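You operate a simulated robot arm through the tools that you are given. There is no shell and no other tool.

You run a simulated robot arm. Do the job below in one go: nothing can be reset, and whatever is moved stays where it is left.

JOB
Test small compressor 57 on RUN; put it in the salvage tray if it shows OPEN, otherwise the reuse tray.
Fine: leave the tester off and the clip arm up. Set down upright: what you pick out. Where these are worked on the way, their far stop is far enough and under half their travel is too little: clip arm.

The check looks at the end state, three seconds after you hand in, the way a careful person would. Anything else that was tipped, shoved, dropped, spilled or broken makes it a failure.

ROBOT AND FRAMES
A 7-joint arm with a two-finger parallel gripper, fixed in place. Base frame: the origin is at the foot of the arm, x ahead of it, y to its left, z up; the work surface is at about z = 880. Readings come in mm, rad, newtons and seconds.
Its first joint turns from -2.304 to 2.304 rad. Payload 3.91 kg.
Tool frame: the origin (TCP) lies between the finger pads and is the grasp point; the fingertips stand 30 mm ahead of it; z points along the fingers, y is the line along which they close. The gripper opens to 110 mm. The fingers are 20 mm wide and 10 mm thick; the gripper's body (48 by 112 mm) begins 55 mm behind the TCP.
Orientation is that of the tool frame in the base frame, as [roll, pitch, yaw] about the fixed x, y, z axes, in that order (R = Rz(yaw) Ry(pitch) Rx(roll)). With the fingers straight down and closing along the base's y, the tool's x points along the base's -x, its y along +y and its z along -z.

CONTROLS
- The arm moves only by the tool nudge_tool. Its argument "motion" is a list of rows, each a list of 7 numbers: the shift along the base's x, y, z in m, then the turn, a rotation vector about the base's x, y, z in rad, then the closure in counts, from 0 (fully open) to 255 (shut). In form: [[dx, dy, dz, wx, wy, wz, grip], ...]. A call has 1 to 20 rows; each row shifts and turns the commanded pose from where the row before left it. Each row takes 0.2 s and may step no farther than 50 mm and 0.15 rad from the row before; otherwise, or with a gripper value out of range, the whole call is refused. A pose out of reach is approached as far as the arm can. The call stops where the force on the tool passes 90 N (or 10 N more than at its start, if that is more) or the arm is blocked; 0.2 s more then pass. The fingers move at their own pace (about 108 mm/s each) and stop on an object; they squeeze with about 23 N. The grip force told is the motor's: it shows also when the fingers shut on nothing. Time passes only in rows, and 0.2 s behind the last, so rows that do not move let the fingers close. It gives the time, the measured TCP pose, the force on the tool (base axes), the opening and the grip force at its end, in the units of the frame above (readings bear some noise), with the torque about the TCP (base axes, N m) and any sound that the robot's microphone picked up, and new pictures: "show" is both (left out), scene, wrist or none.
- Cameras (640 x 400 px; columns grow to the right, rows downward): "scene" is fixed at [210.2, -495.7, 1610.1]; the picture's right is [0.91, -0.42, 0.00], its down [-0.14, -0.30, -0.94] and it looks along [0.39, 0.86, -0.33] (base axes); focal length 312 px, centre (320, 200). "wrist" rides on the gripper at [72, 17, -103] in the tool frame; the picture's right is [-0.23, 0.97, 0.00], its down [-0.76, -0.18, -0.62] and it looks along [-0.61, -0.14, 0.78] (tool axes); focal length 222 px, centre (320, 200). There is no depth. A picture from a camera that has moved, and an enlarged one, comes with that camera's place and axes in the base frame and with its lens. The place of the scene camera against the robot may be out by one fixed shift of up to 12 mm in any direction.
- zoom(camera, box): a new picture of the part [left, top, right, bottom] of that camera's present view, enlarged. The clock stands still meanwhile.
- hand_in(): hands the job in; it is judged then, once.

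Nothing tells you positions but the pictures and the camera data. Unless the task says otherwise, let go and move clear before handing in.

The tools are called after "Request:" as a command line: name --pt "numbers of a row" for each row, then --argument value for the rest, lists and objects as JSON in quotes. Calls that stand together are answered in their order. nudge_tool: Moves the arm, as the interface text tells. Its arguments: {"type":"object","properties":{"motion":{"type":"array","items":{"type":"array","items":{"type":"number"}}},"show":{"type":"string","enum":["both","scene","wrist","none"]}},"required":["motion"]} The other tools are called the same way: zoom (camera, box) takes an enlarged picture of a part of a camera's view; hand_in () hands the job in.

At the start:

```text
time: 0.0
ee_pos: [608.2, 277.8, 1460.0]
tool_rot: [3.141, 0.001, 3.141]
wrist_force: [-0.5, -0.1, 0.5]
moment: [0.01, 0.0, 0.02]
gripper_width: 110.0
grasp_force: 0.1
```

scene: 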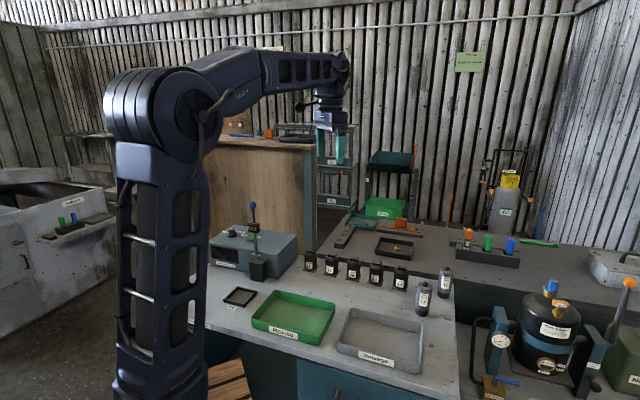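
wrist: 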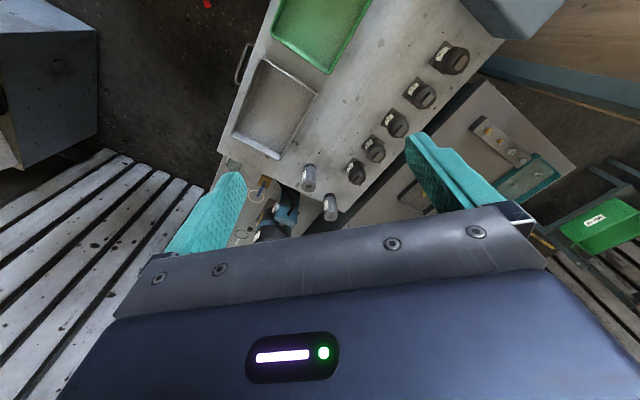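

I see a bench with a grey tester (with a clip arm), a green reuse tray, a grey salvage tray, a row of black small parts and two cylinders. I'll zoom in for labels first.

Request:
zoom --camera "scene" --box '[200, 190, 320, 310]'

Request:
zoom --camera "scene" --box '[290, 230, 470, 320]'

Request:
zoom --camera "scene" --box '[210, 270, 440, 385]'

Request:
zoom --camera "wrist" --box '[220, 0, 540, 240]'

```text
3.33 times, centred on (260, 250) of scene
camera zoom: at [210.2, -495.7, 1610.1], right [0.91, -0.42, 0.0], down [-0.14, -0.3, -0.94], along [0.39, 0.86, -0.33], focal length 1042 px, centre (520, 33)
```

zoom: 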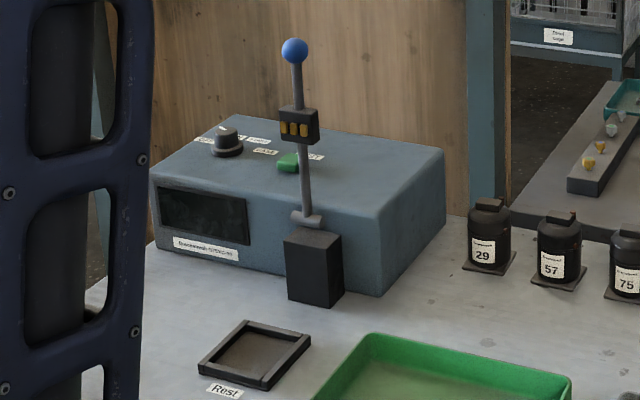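

```text
3.56 times, centred on (380, 275) of scene
camera zoom: at [210.2, -495.7, 1610.1], right [0.91, -0.42, 0.0], down [-0.14, -0.3, -0.94], along [0.39, 0.86, -0.33], focal length 1111 px, centre (107, -67)
```

zoom: 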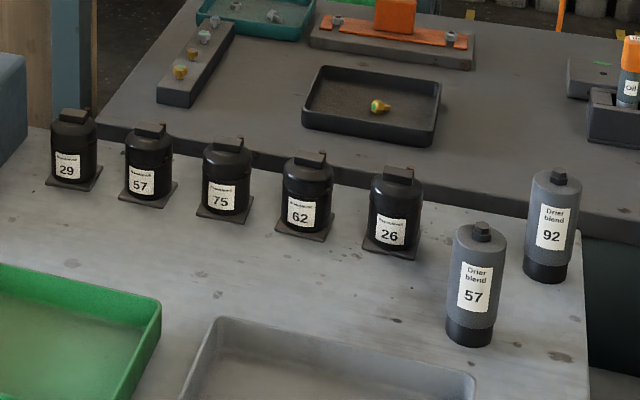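

```text
2.78 times, centred on (325, 328) of scene
camera zoom: at [210.2, -495.7, 1610.1], right [0.91, -0.42, 0.0], down [-0.14, -0.3, -0.94], along [0.39, 0.86, -0.33], focal length 870 px, centre (306, -155)
```

zoom: 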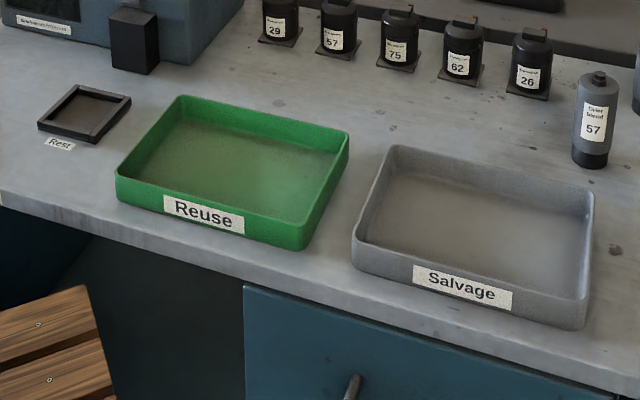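

```text
1.67 times, centred on (380, 120) of wrist
camera zoom: at [535.7, 294.8, 1562.3], right [0.23, 0.97, 0.0], down [0.76, -0.18, 0.62], along [0.61, -0.14, -0.78], focal length 370 px, centre (220, 333)
```

zoom: 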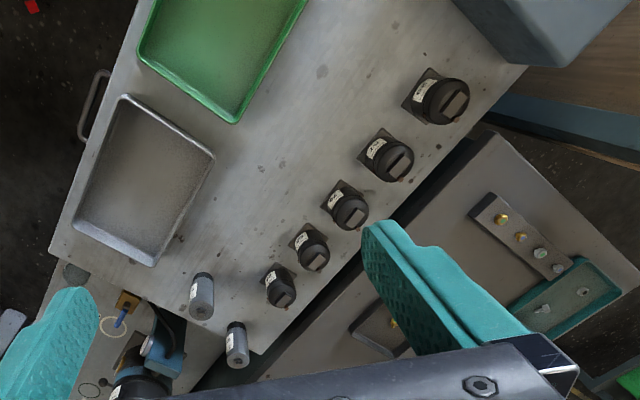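

The small compressor 57 is second in the row, near (720, 518), and the tester is near (430, 650). I'll turn the tool about 45° to match the bench and move over to get a close look at the tester from above.

Request:
nudge_tool --pt "-0.031 0.022 -0.011 0 0 0.0785 0" --pt "-0.031 0.022 -0.011 0 0 0.0785 0" --pt "-0.031 0.022 -0.011 0 0 0.0785 0" --pt "-0.031 0.022 -0.011 0 0 0.0785 0" --pt "-0.031 0.022 -0.011 0 0 0.0785 0" --pt "-0.031 0.022 -0.011 0 0 0.0785 0" --pt "-0.031 0.022 -0.011 0 0 0.0785 0" --pt "-0.031 0.022 -0.011 0 0 0.0785 0" --pt "-0.031 0.022 -0.011 0 0 0.0785 0" --pt "-0.031 0.022 -0.011 0 0 0.0785 0" --pt "0 0 0 0 0 0 0" --show "both"

```text
time: 2.4
ee_pos: [297.7, 498.3, 1350.2]
tool_rot: [-3.142, 0.0, -2.356]
wrist_force: [0.2, -0.5, 0.5]
moment: [0.02, -0.02, 0.01]
gripper_width: 110.2
grasp_force: 0.0
camera wrist: at [234.0, 457.4, 1453.0], right [-0.53, 0.85, 0.0], down [0.66, 0.41, 0.62], along [0.53, 0.33, -0.78], focal length 222 px, centre (320, 200)
```

scene: 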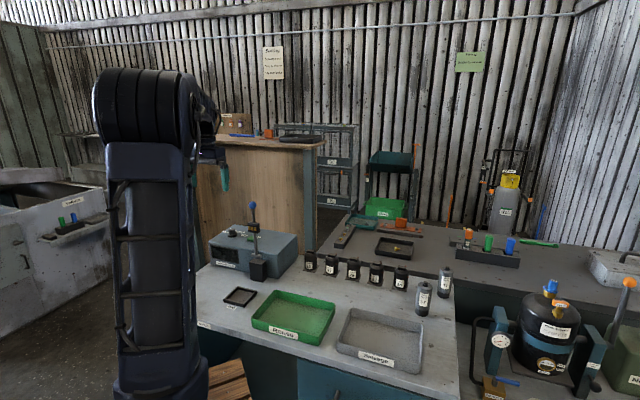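
wrist: 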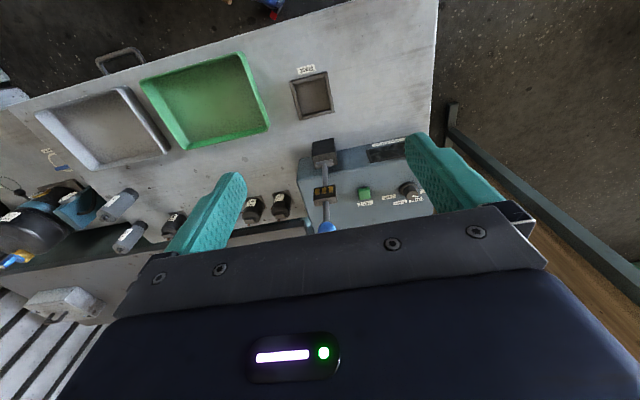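

The wrist view shows the tester, with knob and green button, behind the clip arm, and the Rest in front of it. I'll zoom in on the tester, the Rest and the wall signs.

Request:
zoom --camera "wrist" --box '[280, 120, 440, 220]'

Request:
zoom --camera "wrist" --box '[240, 40, 400, 140]'

Request:
zoom --camera "scene" --box '[250, 40, 298, 85]'

Request:
zoom --camera "scene" --box '[440, 40, 500, 85]'

Request:
zoom --camera "scene" --box '[200, 195, 300, 285]'

```text
4.00 times, centred on (360, 170) of wrist
camera zoom: at [234.0, 457.4, 1453.0], right [-0.53, 0.85, 0.0], down [0.66, 0.41, 0.62], along [0.53, 0.33, -0.78], focal length 888 px, centre (160, 320)
```

zoom: 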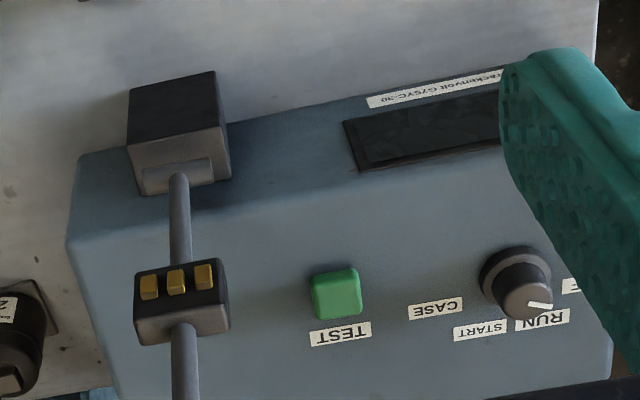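

```text
4.00 times, centred on (320, 90) of wrist
camera zoom: at [234.0, 457.4, 1453.0], right [-0.53, 0.85, 0.0], down [0.66, 0.41, 0.62], along [0.53, 0.33, -0.78], focal length 888 px, centre (320, 640)
```

zoom: 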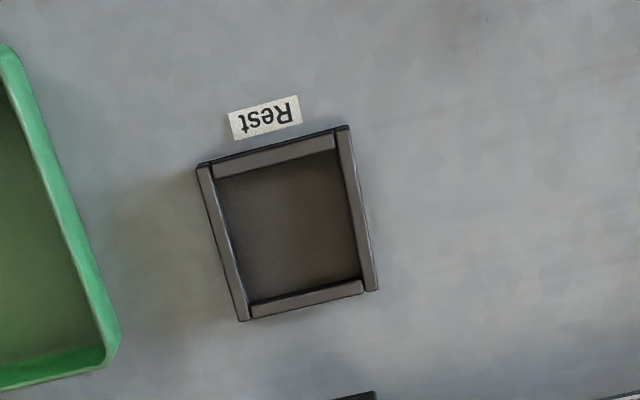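

```text
8.89 times, centred on (274, 62) of scene
camera zoom: at [210.2, -495.7, 1610.1], right [0.91, -0.42, 0.0], down [-0.14, -0.3, -0.94], along [0.39, 0.86, -0.33], focal length 2778 px, centre (729, 1422)
```

zoom: 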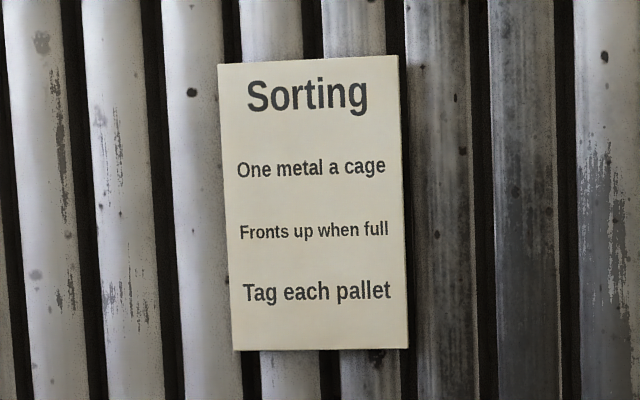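

```text
8.89 times, centred on (470, 62) of scene
camera zoom: at [210.2, -495.7, 1610.1], right [0.91, -0.42, 0.0], down [-0.14, -0.3, -0.94], along [0.39, 0.86, -0.33], focal length 2778 px, centre (-1013, 1422)
```

zoom: 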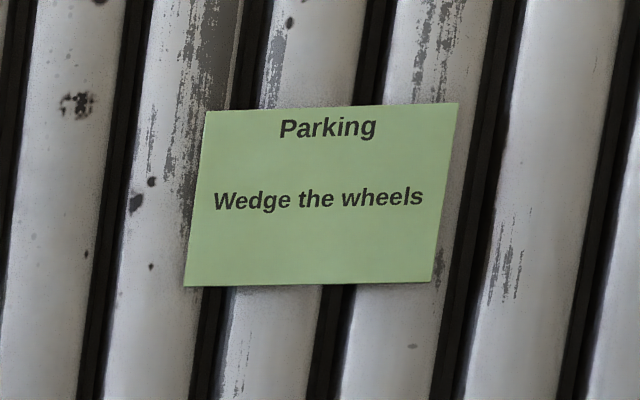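

```text
4.44 times, centred on (250, 240) of scene
camera zoom: at [210.2, -495.7, 1610.1], right [0.91, -0.42, 0.0], down [-0.14, -0.3, -0.94], along [0.39, 0.86, -0.33], focal length 1389 px, centre (631, 22)
```

zoom: 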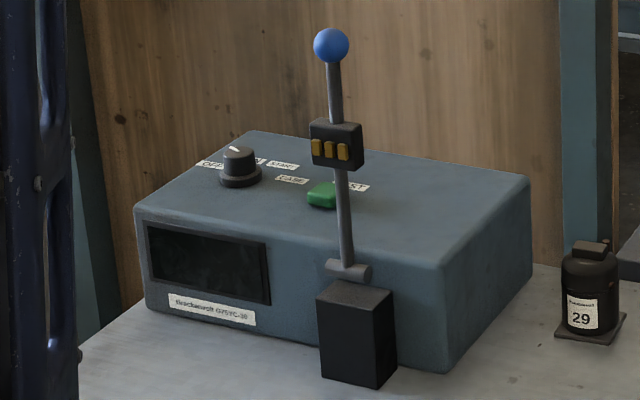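

The tester knob (OFF/RUN/START/CASE) seems to be near (389, 807, 1029), the TEST button near (455, 721), and the clip arm pivot near (454, 607, 985) so it should fold down over the Rest at (361, 514). I'll move across for a closer look at the knob.

Request:
nudge_tool --pt "0 0.042 0 0 0 0 0" --pt "0 0.042 0 0 0 0 0" --pt "0 0.042 0 0 0 0 0" --pt "0 0.042 0 0 0 0 0" --pt "0 0.042 0 0 0 0 0" --pt "0 0.042 0 0 0 0 0" --pt "0 0 -0.041 0 0 0 0" --pt "0 0 -0.041 0 0 0 0" --pt "0 0 -0.041 0 0 0 0" --pt "0 0 0 0 0 0 0" --show "wrist"

```text
time: 4.6
ee_pos: [298.0, 751.1, 1226.9]
tool_rot: [3.141, 0.0, -2.356]
wrist_force: [0.4, 0.1, -0.1]
moment: [-0.01, 0.0, 0.01]
gripper_width: 110.1
grasp_force: 0.1
camera wrist: at [233.8, 710.6, 1329.3], right [-0.53, 0.85, 0.0], down [0.66, 0.41, 0.62], along [0.53, 0.33, -0.78], focal length 222 px, centre (320, 200)
```

wrist: 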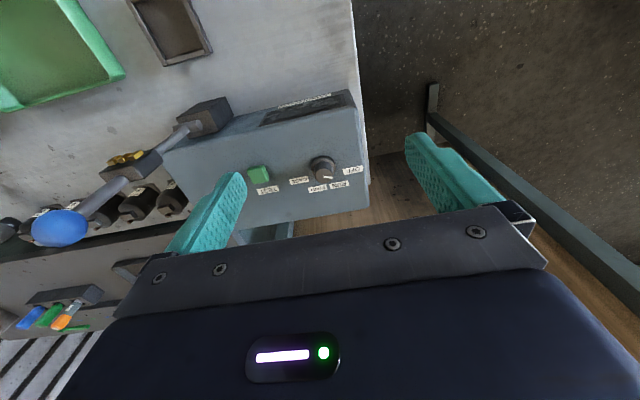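

Request:
zoom --camera "wrist" --box '[240, 130, 400, 230]'

Request:
zoom --camera "wrist" --box '[288, 140, 368, 200]'

Request:
zoom --camera "wrist" --box '[20, 80, 260, 250]'

```text
4.00 times, centred on (320, 180) of wrist
camera zoom: at [233.8, 710.6, 1329.3], right [-0.53, 0.85, 0.0], down [0.66, 0.41, 0.62], along [0.53, 0.33, -0.78], focal length 888 px, centre (320, 280)
```

zoom: 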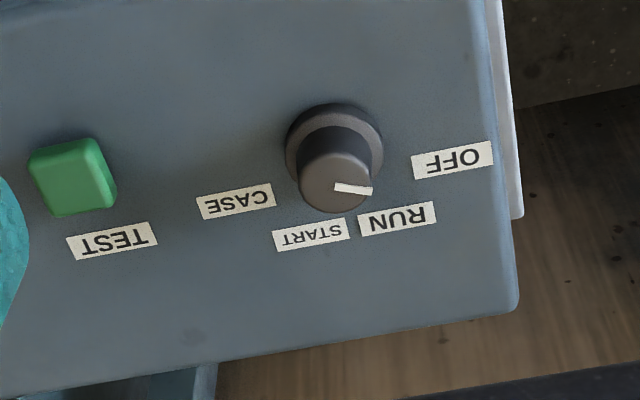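

```text
6.67 times, centred on (328, 170) of wrist
camera zoom: at [233.8, 710.6, 1329.3], right [-0.53, 0.85, 0.0], down [0.66, 0.41, 0.62], along [0.53, 0.33, -0.78], focal length 1481 px, centre (267, 400)
```

zoom: 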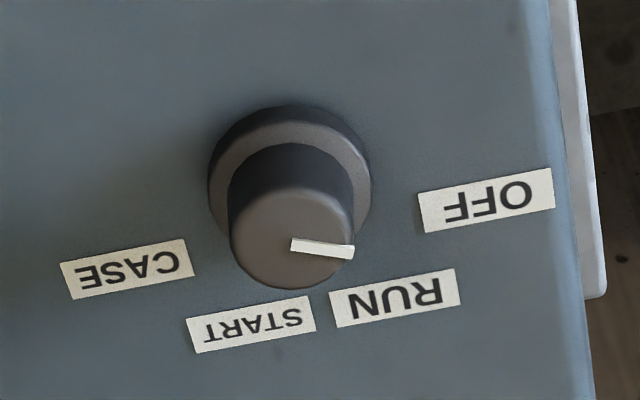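

```text
2.35 times, centred on (140, 165) of wrist
camera zoom: at [233.8, 710.6, 1329.3], right [-0.53, 0.85, 0.0], down [0.66, 0.41, 0.62], along [0.53, 0.33, -0.78], focal length 523 px, centre (744, 282)
```

zoom: 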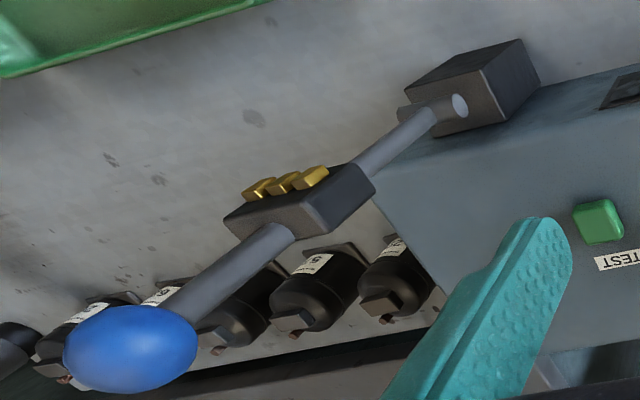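

The knob points to OFF (about 113° in base frame), with RUN one step clockwise at about 68°. Next I'll go up over the clip arm and across to view compressor 57 up close.

Request:
nudge_tool --pt "0 0 0.045 0 0 0 0" --pt "0 0 0.045 0 0 0 0" --pt "0 0 0.03 0 0 0 0" --pt "0.0323 -0.0297 0 0 0 0 0" --pt "0.0323 -0.0297 0 0 0 0 0" --pt "0.0323 -0.0297 0 0 0 0 0" --pt "0.0323 -0.0297 0 0 0 0 0" --pt "0.0323 -0.0297 0 0 0 0 0" --pt "0.0323 -0.0297 0 0 0 0 0" --pt "0.0323 -0.0297 0 0 0 0 0" --pt "0.0323 -0.0297 0 0 0 0 0" --pt "0.0323 -0.0297 0 0 0 0 0" --pt "0.0323 -0.0297 0 0 0 0 0" --pt "0 0 -0.045 0 0 0 0" --pt "0 0 -0.045 0 0 0 0" --pt "0 0 -0.045 0 0 0 0" --pt "0 0 0 0 0 0 0" --show "wrist"

```text
time: 8.2
ee_pos: [621.2, 455.5, 1213.0]
tool_rot: [3.141, 0.0, -2.357]
wrist_force: [0.1, -0.1, 0.1]
moment: [0.0, -0.02, 0.0]
gripper_width: 110.2
grasp_force: 0.1
camera wrist: at [557.7, 416.2, 1315.2], right [-0.53, 0.85, 0.0], down [0.66, 0.41, 0.62], along [0.53, 0.33, -0.78], focal length 222 px, centre (320, 200)
```

wrist: 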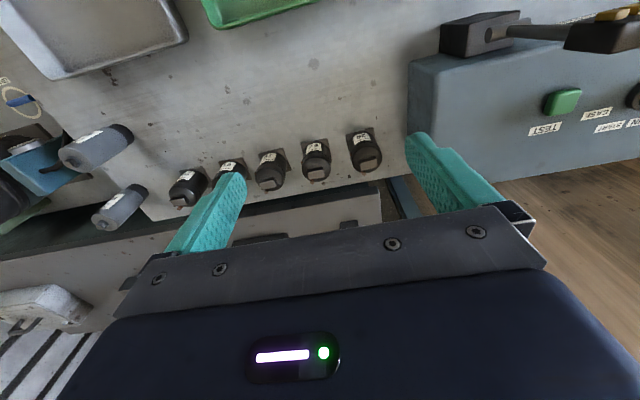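

Request:
zoom --camera "wrist" --box '[240, 115, 400, 215]'

Request:
zoom --camera "wrist" --box '[290, 130, 350, 190]'

Request:
zoom --camera "scene" --box '[300, 245, 370, 290]'

```text
4.00 times, centred on (320, 165) of wrist
camera zoom: at [557.7, 416.2, 1315.2], right [-0.53, 0.85, 0.0], down [0.66, 0.41, 0.62], along [0.53, 0.33, -0.78], focal length 888 px, centre (320, 340)
```

zoom: 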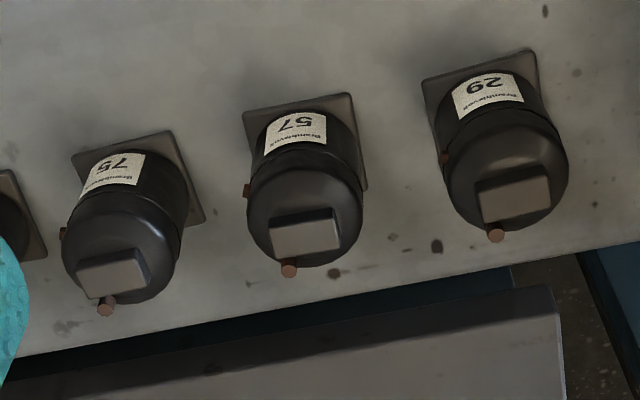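

```text
6.67 times, centred on (320, 160) of wrist
camera zoom: at [557.7, 416.2, 1315.2], right [-0.53, 0.85, 0.0], down [0.66, 0.41, 0.62], along [0.53, 0.33, -0.78], focal length 1481 px, centre (320, 467)
```

zoom: 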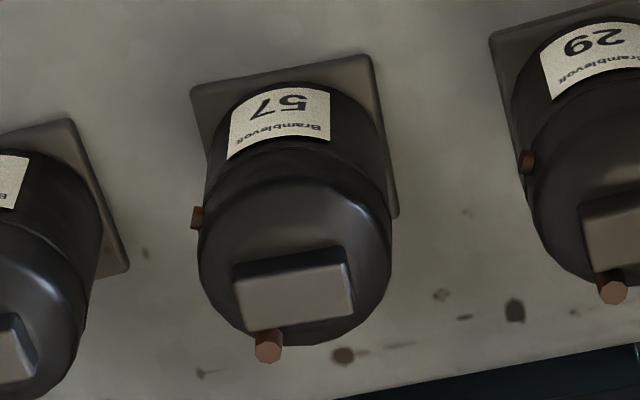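

```text
8.89 times, centred on (335, 268) of scene
camera zoom: at [210.2, -495.7, 1610.1], right [0.91, -0.42, 0.0], down [-0.14, -0.3, -0.94], along [0.39, 0.86, -0.33], focal length 2778 px, centre (187, -400)
```

zoom: 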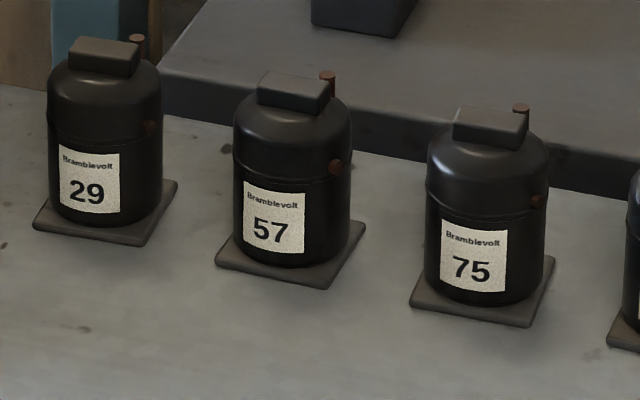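

Compressor 57 (centre about (745, 526), 56 mm plate, turned about -3°) has a copper stub on its right side, so I'll grip it front to back. I'll turn the tool -90° and hover above it for a check.

Request:
nudge_tool --pt "0.0113 0.0064 -0.005 0 0 -0.1475 0" --pt "0.0113 0.0064 -0.005 0 0 -0.1475 0" --pt "0.0113 0.0064 -0.005 0 0 -0.1475 0" --pt "0.0113 0.0064 -0.005 0 0 -0.1475 0" --pt "0.0113 0.0064 -0.005 0 0 -0.1475 0" --pt "0.0113 0.0064 -0.005 0 0 -0.1475 0" --pt "0.0113 0.0064 -0.005 0 0 -0.1475 0" --pt "0.0113 0.0064 -0.005 0 0 -0.1475 0" --pt "0.0113 0.0064 -0.005 0 0 -0.1475 0" --pt "0.0113 0.0064 -0.005 0 0 -0.1475 0" --pt "0.0113 0.0064 -0.005 0 0 -0.1475 0" --pt "0 0 0 0 0 0 0" --show "both"

```text
time: 10.8
ee_pos: [745.5, 523.6, 1155.3]
tool_rot: [-3.14, 0.0, 2.303]
wrist_force: [0.0, -0.3, 0.2]
moment: [0.0, -0.02, -0.01]
gripper_width: 110.0
grasp_force: 0.0
camera wrist: at [710.0, 588.1, 1259.1], right [0.88, 0.48, 0.0], down [0.38, -0.69, 0.62], along [0.3, -0.55, -0.78], focal length 222 px, centre (320, 200)
```

scene: 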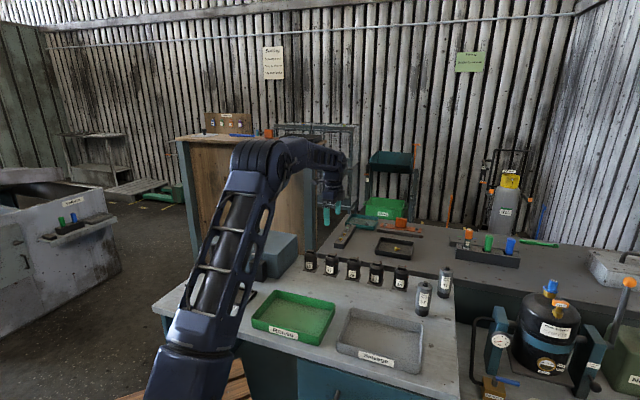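
wrist: 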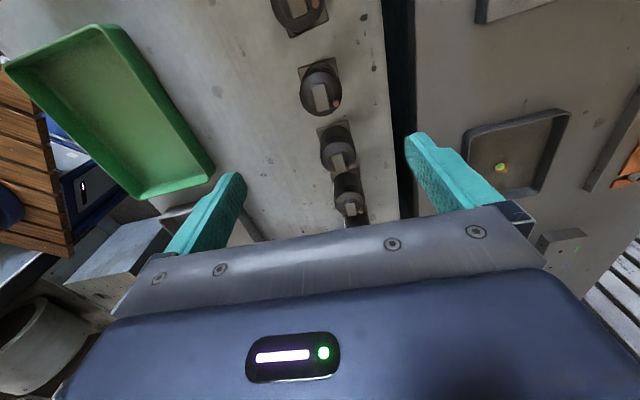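

Request:
zoom --camera "wrist" --box '[270, 40, 370, 120]'

```text
5.00 times, centred on (320, 80) of wrist
camera zoom: at [710.0, 588.1, 1259.1], right [0.88, 0.48, 0.0], down [0.38, -0.69, 0.62], along [0.3, -0.55, -0.78], focal length 1111 px, centre (320, 800)
```

zoom: 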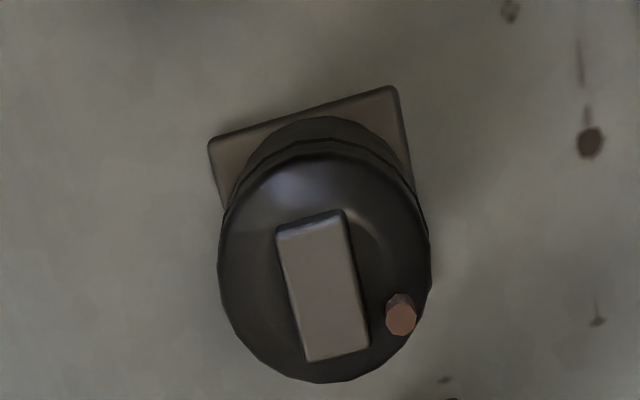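

Everything agrees: 57's centre is about (746.4, 525.5) and its top box is at z≈969. I'll lower straight down with the fingers open in front of and behind it, then look.

Request:
nudge_tool --pt "0.001 0.0015 -0.044 0 0 0 0" --pt "0 0 -0.044 0 0 0 0" --pt "0 0 -0.044 0 0 0 0" --pt "0 0 -0.044 0 0 0 0" --pt "0 0 -0.043 0 0 0 0" --pt "0 0 0 0 0 0 0" --show "both"

```text
time: 12.2
ee_pos: [743.4, 524.3, 937.3]
tool_rot: [-3.14, 0.0, 2.306]
wrist_force: [-0.1, 0.2, -0.9]
moment: [-0.01, -0.01, -0.04]
gripper_width: 109.8
grasp_force: 0.1
camera wrist: at [707.7, 589.1, 1039.0], right [0.88, 0.48, 0.0], down [0.38, -0.68, 0.62], along [0.3, -0.55, -0.78], focal length 222 px, centre (320, 200)
```

scene: 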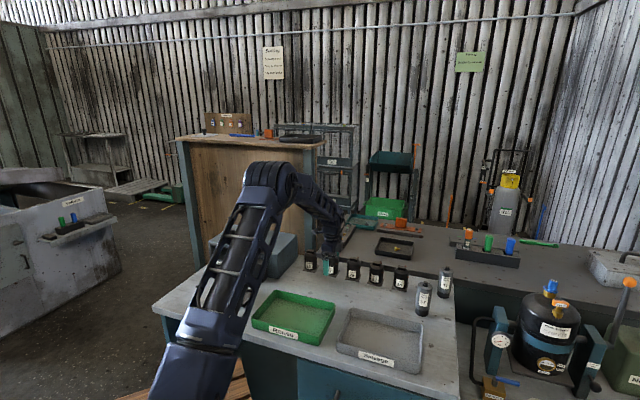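
wrist: 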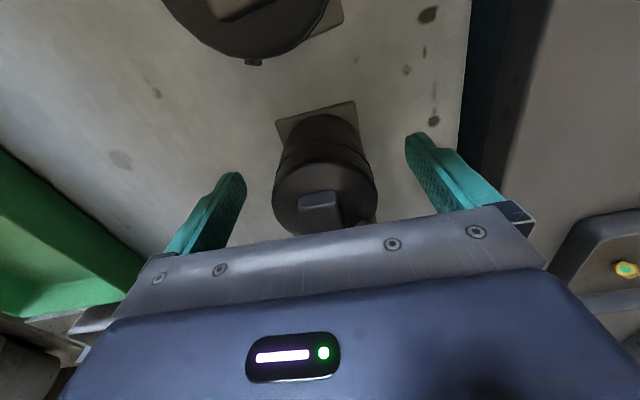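

The fingers straddle compressor 57 cleanly, in front and behind. I'll correct about 3 mm toward its centre, close, and lift slightly to check the hold.

Request:
nudge_tool --pt "0.0025 0.0015 0 0 0 0 0" --pt "0 0 0 0 0 0 110" --pt "0 0 0 0 0 0 255" --pt "0 0 0 0 0 0 255" --pt "0 0 0 0 0 0 255" --pt "0 0 0 0 0 0 255" --show "wrist"

```text
time: 13.6
ee_pos: [747.1, 525.9, 935.8]
tool_rot: [3.141, 0.0, 2.307]
wrist_force: [0.5, 1.4, 0.1]
moment: [0.05, -0.04, 0.02]
gripper_width: 54.7
grasp_force: 22.5
camera wrist: at [711.1, 591.4, 1039.1], right [0.88, 0.48, 0.0], down [0.38, -0.68, 0.62], along [0.3, -0.55, -0.78], focal length 222 px, centre (320, 200)
```

wrist: 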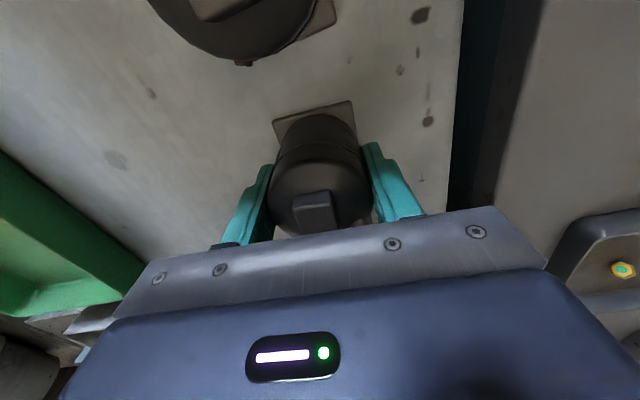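

It is gripped at 54.7 mm with 22.5 N. I'll lift it straight up and check the weight and hold.

Request:
nudge_tool --pt "0 0 0.02 0 0 0 255" --pt "0 0 0.03 0 0 0 255" --pt "0 0 0.04 0 0 0 255" --pt "0 0 0.04 0 0 0 255" --pt "0 0 0.02 0 0 0 255" --pt "0 0 0 0 0 0 255" --show "both"

```text
time: 15.0
ee_pos: [749.6, 525.6, 1088.2]
tool_rot: [-3.14, -0.001, 2.304]
wrist_force: [-1.3, 0.6, -5.5]
moment: [0.02, 0.0, 0.01]
gripper_width: 54.7
grasp_force: 23.1
camera wrist: at [714.5, 590.5, 1190.9], right [0.88, 0.48, 0.0], down [0.38, -0.68, 0.62], along [0.3, -0.55, -0.78], focal length 222 px, centre (320, 200)
```

scene: 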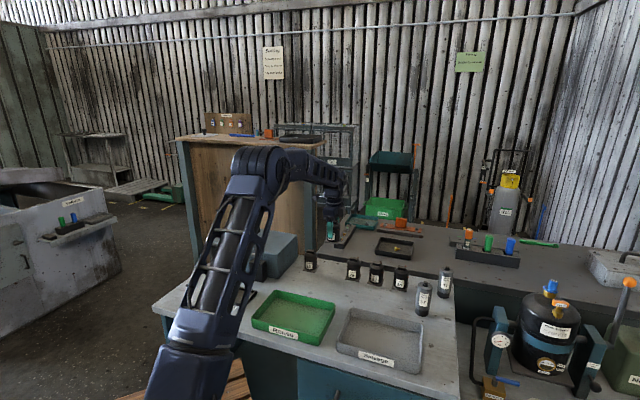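
wrist: 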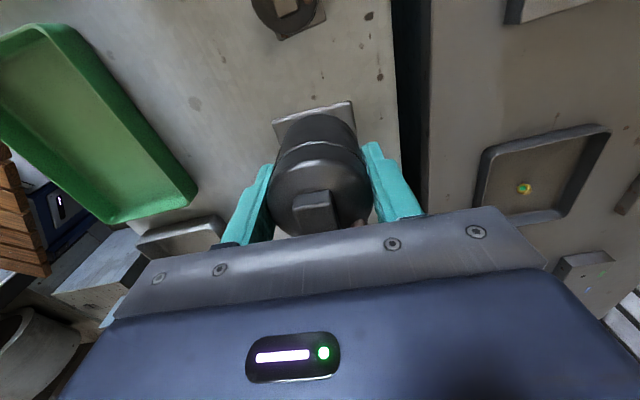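

It's held firmly (about 0.56 kg). I'll carry it forward away from the row, then along the bench to above the Rest, staying clear of the clip arm.

Request:
nudge_tool --pt "-0.033 -0.033 0 0 0 0 255" --pt "-0.033 -0.033 0 0 0 0 255" --pt "-0.033 -0.033 0 0 0 0 255" --pt "-0.033 -0.033 0 0 0 0 255" --pt "-0.033 -0.033 0 0 0 0 255" --pt "-0.033 -0.033 0 0 0 0 255" --pt "-0.0318 0.0318 0 0 0 0.022 255" --pt "-0.0318 0.0318 0 0 0 0.022 255" --pt "-0.0318 0.0318 0 0 0 0 255" --pt "-0.0318 0.0318 0 0 0 0 255" --pt "-0.0318 0.0318 0 0 0 0 255" --pt "-0.0318 0.0318 0 0 0 0 255" --pt "0 0 0 0 0 0 255" --pt "0 0 0 0 0 0 255" --show "both"

```text
time: 18.0
ee_pos: [359.9, 519.6, 1087.5]
tool_rot: [3.142, -0.001, 2.35]
wrist_force: [0.0, 0.3, -5.4]
moment: [0.01, 0.02, -0.02]
gripper_width: 54.4
grasp_force: 23.0
camera wrist: at [321.2, 583.0, 1189.9], right [0.85, 0.52, 0.0], down [0.41, -0.67, 0.62], along [0.33, -0.53, -0.78], focal length 222 px, centre (320, 200)
```

scene: 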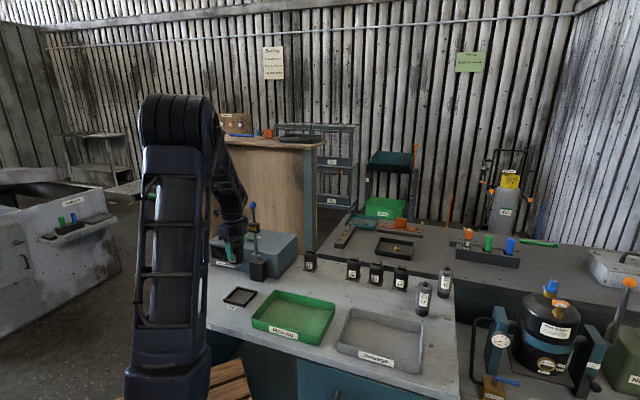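
wrist: 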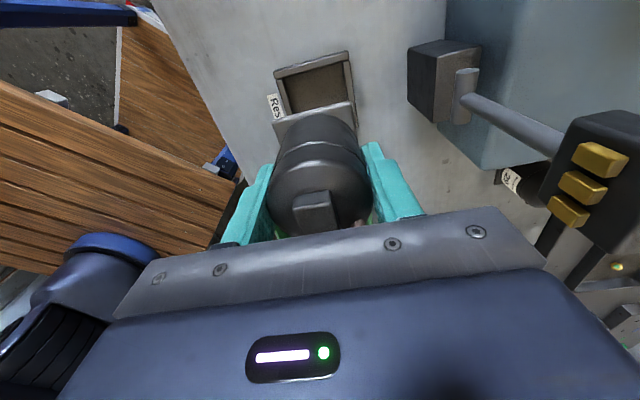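

Request:
zoom --camera "wrist" --box '[250, 30, 378, 110]'

Request:
zoom --camera "scene" --box '[200, 195, 300, 315]'

```text
5.00 times, centred on (314, 70) of wrist
camera zoom: at [321.2, 583.0, 1189.9], right [0.85, 0.52, 0.0], down [0.41, -0.67, 0.62], along [0.33, -0.53, -0.78], focal length 1111 px, centre (350, 850)
```

zoom: 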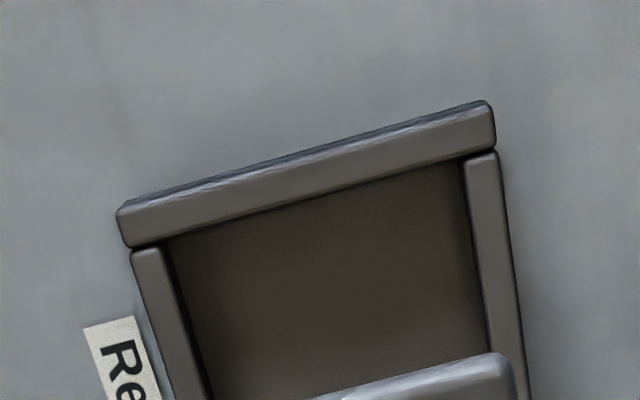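

```text
3.33 times, centred on (250, 255) of scene
camera zoom: at [210.2, -495.7, 1610.1], right [0.91, -0.42, 0.0], down [-0.14, -0.3, -0.94], along [0.39, 0.86, -0.33], focal length 1042 px, centre (553, 17)
```

zoom: 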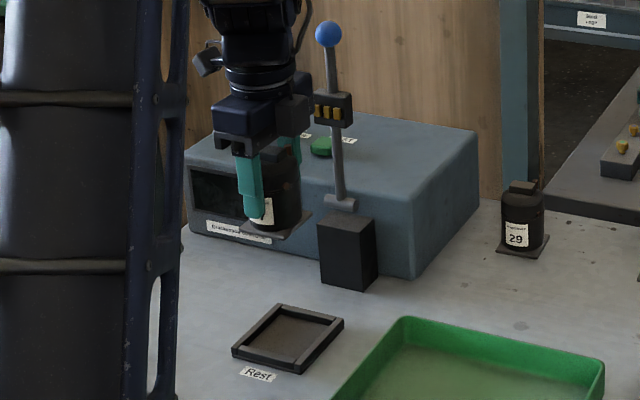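

The Rest's centre works out to about (361.4, 517) with around 7 mm of clearance on each side of the plate. I'll nudge over 3 mm and lower to just above the frame, then check alignment.

Request:
nudge_tool --pt "0.0015 -0.0026 -0.03 0 0 0 255" --pt "0 0 -0.03 0 0 0 255" --pt "0 0 -0.03 0 0 0 255" --pt "0 0 -0.025 0 0 0 255" --pt "0 0 -0.015 0 0 0 255" --pt "0 0 0 0 0 0 255" --show "both"

Request:
zoom --camera "scene" --box '[200, 195, 300, 315]'

Request:
zoom --camera "wrist" --box '[230, 60, 410, 240]'

```text
time: 19.4
ee_pos: [361.5, 515.7, 958.2]
tool_rot: [-3.141, 0.0, 2.347]
wrist_force: [-0.2, 0.9, -5.4]
moment: [0.01, 0.02, 0.0]
gripper_width: 54.9
grasp_force: 22.8
camera wrist: at [323.1, 578.8, 1060.8], right [0.85, 0.52, 0.0], down [0.41, -0.67, 0.62], along [0.33, -0.53, -0.78], focal length 222 px, centre (320, 200)
```

scene: 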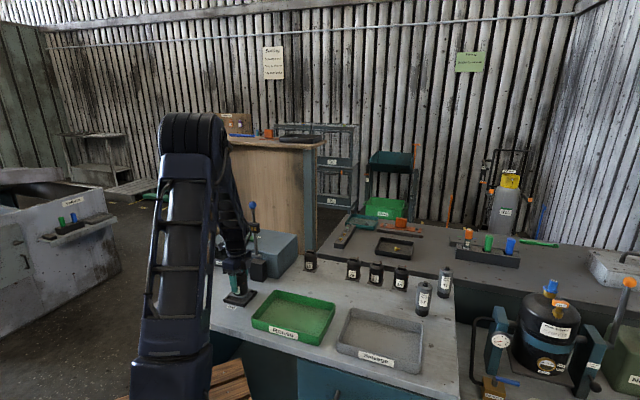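
wrist: 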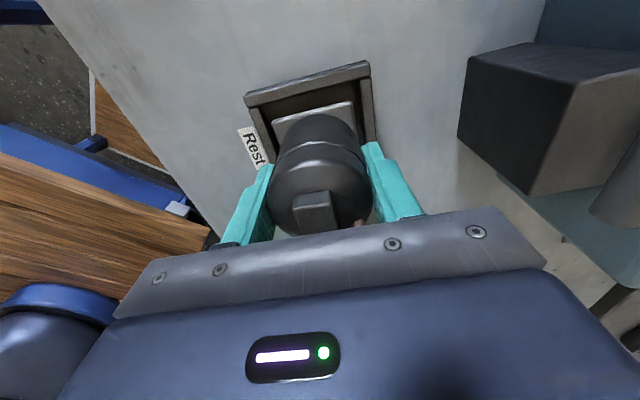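

```text
3.33 times, centred on (250, 255) of scene
camera zoom: at [210.2, -495.7, 1610.1], right [0.91, -0.42, 0.0], down [-0.14, -0.3, -0.94], along [0.39, 0.86, -0.33], focal length 1042 px, centre (553, 17)
```

zoom: 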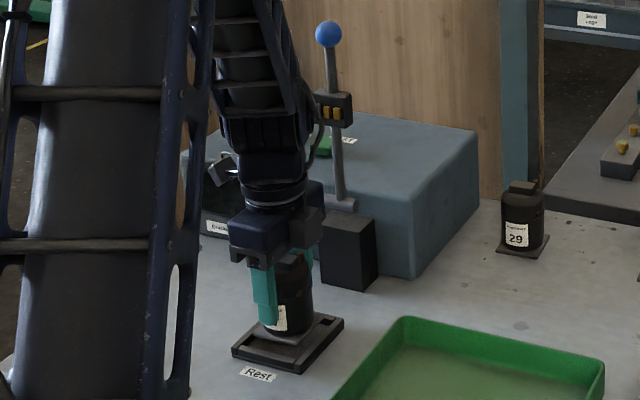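

```text
2.22 times, centred on (320, 150) of wrist
camera zoom: at [323.1, 578.8, 1060.8], right [0.85, 0.52, 0.0], down [0.41, -0.67, 0.62], along [0.33, -0.53, -0.78], focal length 494 px, centre (320, 311)
```

zoom: 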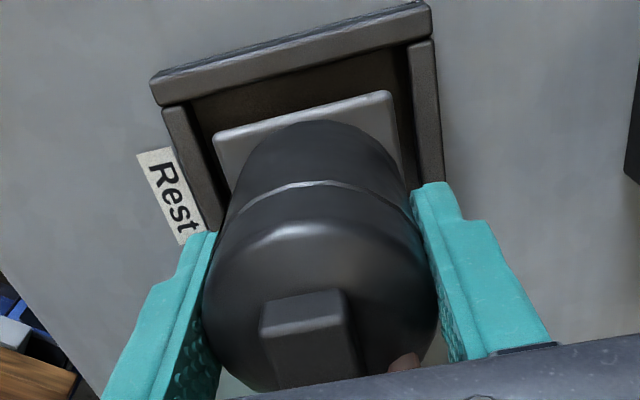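

The plate is centred over the Rest within about 1 mm and square to it. I'll lower the last bit gently.

Request:
nudge_tool --pt "0 0 -0.006 0 0 0 255" --pt "0 0 -0.005 0 0 0 255" --pt "0 0 0 0 0 0 255" --show "none"

```text
time: 20.2
ee_pos: [361.4, 516.3, 948.7]
tool_rot: [3.14, 0.001, 2.35]
wrist_force: [0.7, -0.8, -5.3]
moment: [-0.02, 0.0, 0.0]
gripper_width: 54.7
grasp_force: 23.3
```

Request:
nudge_tool --pt "0 0 -0.003 0 0 0 255" --pt "0 0 -0.002 0 0 0 255" --pt "0 0 0 0 0 0 255" --show "none"

```text
time: 21.0
ee_pos: [360.8, 517.4, 943.2]
tool_rot: [3.141, 0.0, 2.348]
wrist_force: [-0.1, 0.1, -5.7]
moment: [0.01, -0.02, -0.02]
gripper_width: 54.3
grasp_force: 22.8
```

Still hanging free at TCP z = 943 (force unchanged). I'll keep lowering in 2 mm steps until it touches.

Request:
nudge_tool --pt "0 0 -0.002 0 0 0 255" --pt "0 0 0 0 0 0 255" --show "none"

```text
time: 21.6
ee_pos: [363.0, 516.9, 939.7]
tool_rot: [3.14, 0.002, 2.35]
wrist_force: [1.7, -2.6, 17.4]
moment: [-0.23, 0.08, 0.31]
gripper_width: 54.7
grasp_force: 23.3
```

Contact is made. I'll relieve the press slightly and let go, then check.

Request:
nudge_tool --pt "0 0 0.001 0 0 0 255" --pt "0 0 0 0 0 0 200" --pt "0 0 0 0 0 0 60" --pt "0 0 0 0 0 0 40" --pt "0 0 0 0 0 0 20" --pt "0 0 0 0 0 0 20" --show "both"

Request:
zoom --camera "wrist" --box '[230, 60, 410, 240]'

```text
time: 23.0
ee_pos: [361.5, 516.6, 940.8]
tool_rot: [3.142, 0.0, 2.349]
wrist_force: [0.5, 0.0, 0.4]
moment: [0.0, 0.0, -0.04]
gripper_width: 101.3
grasp_force: 0.0
camera wrist: at [322.7, 579.6, 1043.3], right [0.85, 0.52, 0.0], down [0.41, -0.67, 0.62], along [0.33, -0.53, -0.78], focal length 222 px, centre (320, 200)
```

scene: 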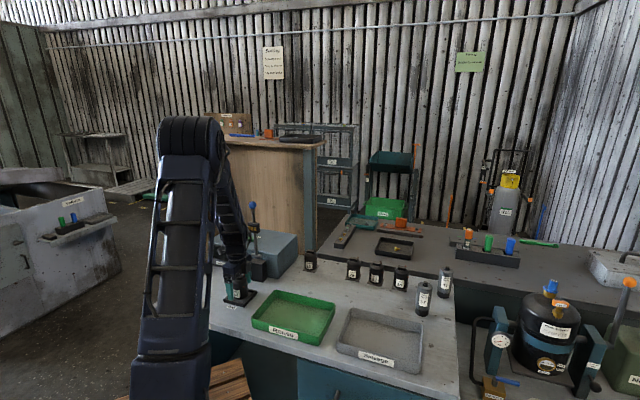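
wrist: 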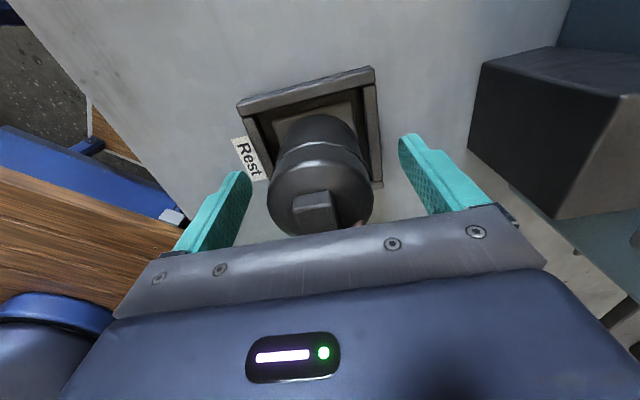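

```text
2.22 times, centred on (320, 150) of wrist
camera zoom: at [322.7, 579.6, 1043.3], right [0.85, 0.52, 0.0], down [0.41, -0.67, 0.62], along [0.33, -0.53, -0.78], focal length 494 px, centre (320, 311)
```

zoom: 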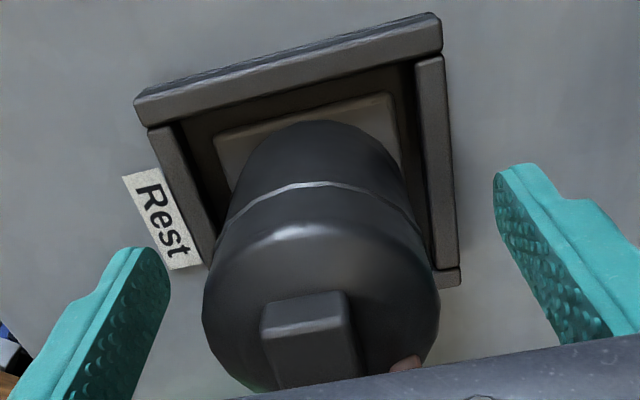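

Compressor 57 is seated upright in the Rest. I'll rise clear, turn the tool back +90°, and hover above the clip arm's blue ball (about (448, 604, 1204)).

Request:
nudge_tool --pt "0 0 0.045 0 0 0 20" --pt "0 0 0.045 0 0 0 20" --pt "0 0 0.045 0 0 0 20" --pt "0 0 0.045 0 0 0 0" --pt "0 0 0.045 0 0 0.143 0" --pt "0 0 0.045 0 0 0.143 0" --pt "0 0 0.045 0 0 0.143 0" --pt "0 0 0.045 0 0 0.143 0" --pt "0.0123 0.0125 0 0 0 0.143 0" --pt "0.0123 0.0125 0 0 0 0.143 0" --pt "0.0123 0.0125 0 0 0 0.143 0" --pt "0.0123 0.0125 0 0 0 0.143 0" --pt "0.0123 0.0125 0 0 0 0.143 0" --pt "0.0123 0.0125 0 0 0 0.143 0" --pt "0.0123 0.0125 0 0 0 0.143 0" --pt "0 0 0 0 0 0 0" --show "both"

Request:
zoom --camera "scene" --box '[200, 175, 300, 315]'

```text
time: 26.4
ee_pos: [447.4, 604.4, 1300.8]
tool_rot: [3.141, 0.001, -2.36]
wrist_force: [0.1, -0.6, 0.8]
moment: [0.02, -0.02, 0.03]
gripper_width: 109.9
grasp_force: 0.0
camera wrist: at [384.4, 565.0, 1403.1], right [-0.52, 0.85, 0.0], down [0.67, 0.41, 0.62], along [0.53, 0.33, -0.78], focal length 222 px, centre (320, 200)
```

scene: 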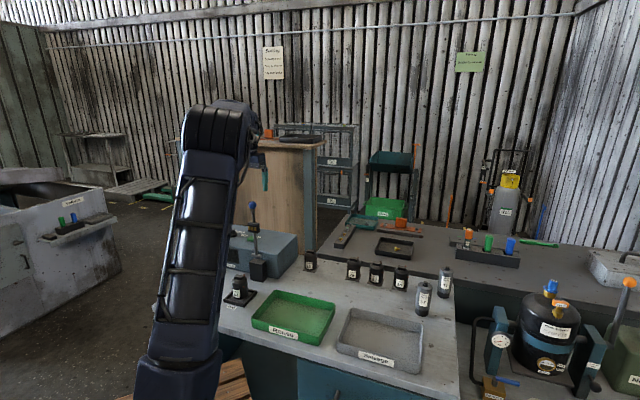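
wrist: 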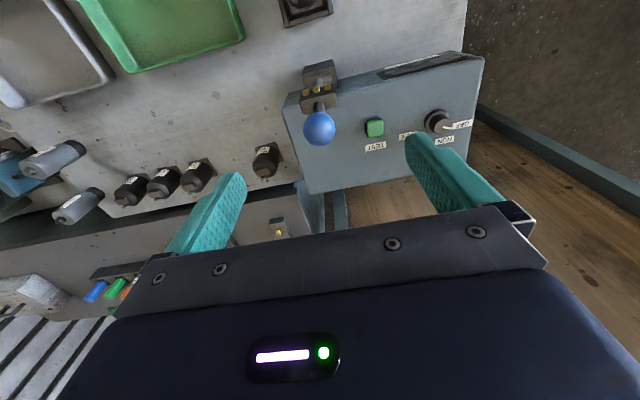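

```text
2.86 times, centred on (250, 245) of scene
camera zoom: at [210.2, -495.7, 1610.1], right [0.91, -0.42, 0.0], down [-0.14, -0.3, -0.94], along [0.39, 0.86, -0.33], focal length 893 px, centre (520, 71)
```

zoom: 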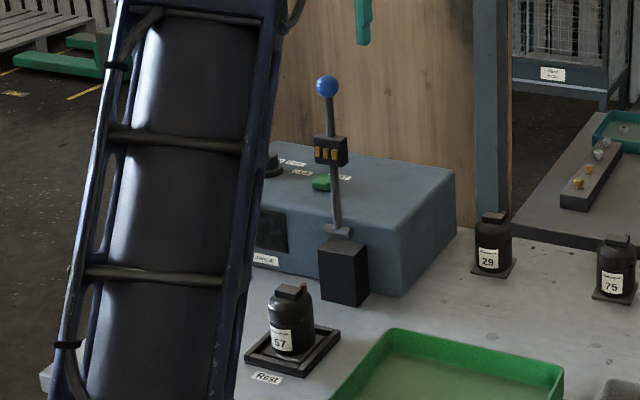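

The ball is about (449, 605, 1204), right under the open fingers. I'll lower around it and close.

Request:
nudge_tool --pt "0.001 0.001 -0.048 0 0 0 0" --pt "0 0 -0.047 0 0 0 0" --pt "0 0 0 0 0 0 120" --pt "0 0 0 0 0 0 200" --pt "0 0 0 0 0 0 255" --pt "0 0 0 0 0 0 255" --pt "0 0 0 0 0 0 255" --show "both"

```text
time: 28.0
ee_pos: [448.1, 605.1, 1204.0]
tool_rot: [3.141, 0.0, -2.362]
wrist_force: [3.5, -6.6, -5.1]
moment: [0.04, -0.04, -0.01]
gripper_width: 28.8
grasp_force: 45.2
camera wrist: at [386.2, 565.8, 1306.4], right [-0.52, 0.85, 0.0], down [0.67, 0.41, 0.62], along [0.53, 0.33, -0.78], focal length 222 px, centre (320, 200)
```

scene: 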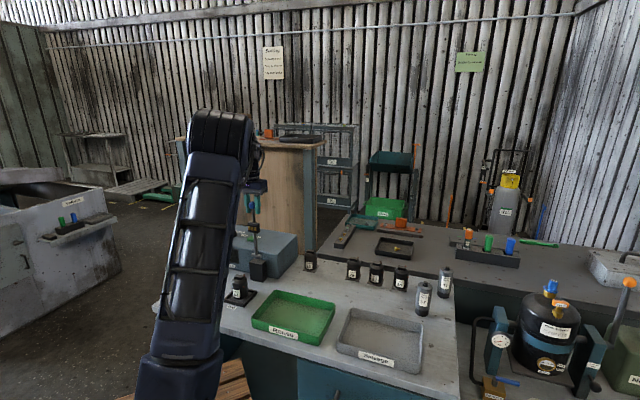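
wrist: 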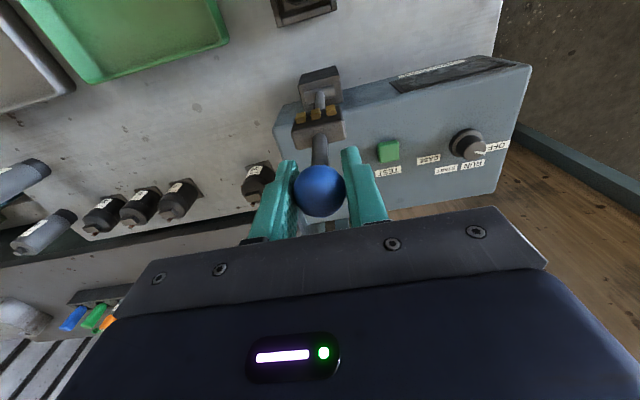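

The ball is gripped. I'll swing the clip arm forward along its arc (pivot about (452, 607, 985), 220 mm long), watching the forces in the first part.

Request:
nudge_tool --pt "0.0007 -0.0007 0 0 0 0 255" --pt "-0.01333 -0.01333 -0.001 0 0 0 255" --pt "-0.01333 -0.01333 -0.003 0 0 0 255" --pt "-0.0131 -0.0131 -0.0045 0 0 0 255" --pt "-0.0129 -0.0129 -0.0061 0 0 0 255" --pt "0 0 0 0 0 0 255" --show "both"

```text
time: 29.4
ee_pos: [397.4, 553.7, 1190.4]
tool_rot: [3.141, -0.001, -2.362]
wrist_force: [-0.5, 1.7, 7.2]
moment: [0.51, -0.57, 0.04]
gripper_width: 28.7
grasp_force: 44.6
camera wrist: at [334.0, 513.5, 1293.4], right [-0.52, 0.85, 0.0], down [0.67, 0.41, 0.62], along [0.53, 0.33, -0.78], focal length 222 px, centre (320, 200)
```

scene: 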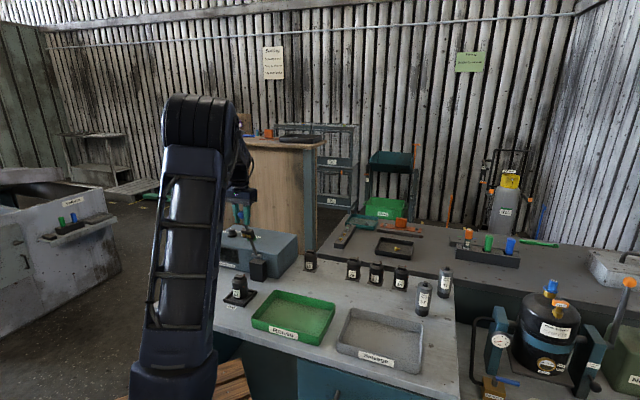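
wrist: 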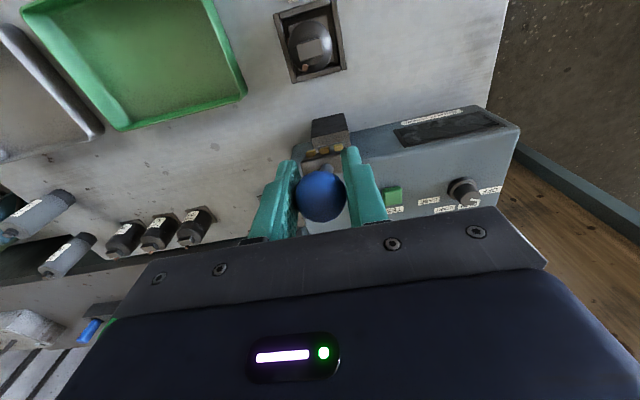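

The clip arm follows with little force. I'll continue the arc to roughly 70°.

Request:
nudge_tool --pt "-0.0124 -0.0124 -0.0077 0 0 0 255" --pt "-0.0119 -0.0119 -0.0091 0 0 0 255" --pt "-0.0113 -0.0113 -0.0105 0 0 0 255" --pt "-0.0106 -0.0106 -0.0119 0 0 0 255" --pt "-0.0098 -0.0098 -0.0132 0 0 0 255" --pt "-0.009 -0.009 -0.0144 0 0 0 255" --pt "-0.0081 -0.0081 -0.0154 0 0 0 255" --pt "-0.0071 -0.0071 -0.0163 0 0 0 255" --pt "-0.006 -0.006 -0.0171 0 0 0 255" --pt "-0.005 -0.005 -0.0178 0 0 0 255" --pt "0 0 0 0 0 0 255" --show "both"

```text
time: 31.8
ee_pos: [305.3, 461.1, 1057.0]
tool_rot: [-3.141, 0.001, -2.362]
wrist_force: [-18.3, 2.5, 5.9]
moment: [0.36, -0.6, 0.05]
gripper_width: 28.8
grasp_force: 45.3
camera wrist: at [242.1, 421.6, 1159.9], right [-0.52, 0.85, 0.0], down [0.67, 0.41, 0.62], along [0.53, 0.33, -0.78], focal length 222 px, centre (320, 200)
```

scene: 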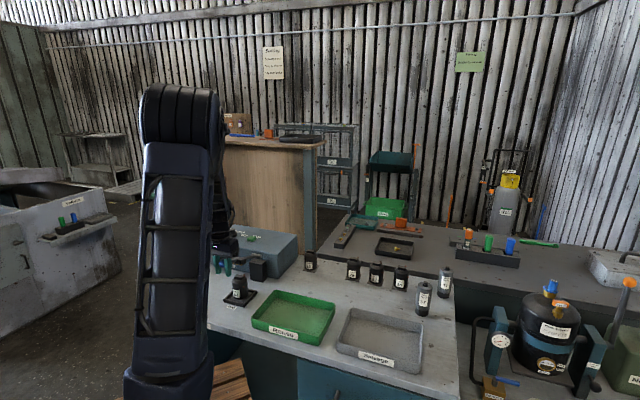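
wrist: 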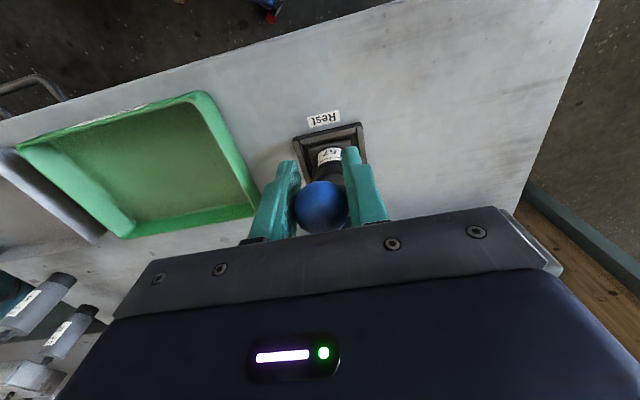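

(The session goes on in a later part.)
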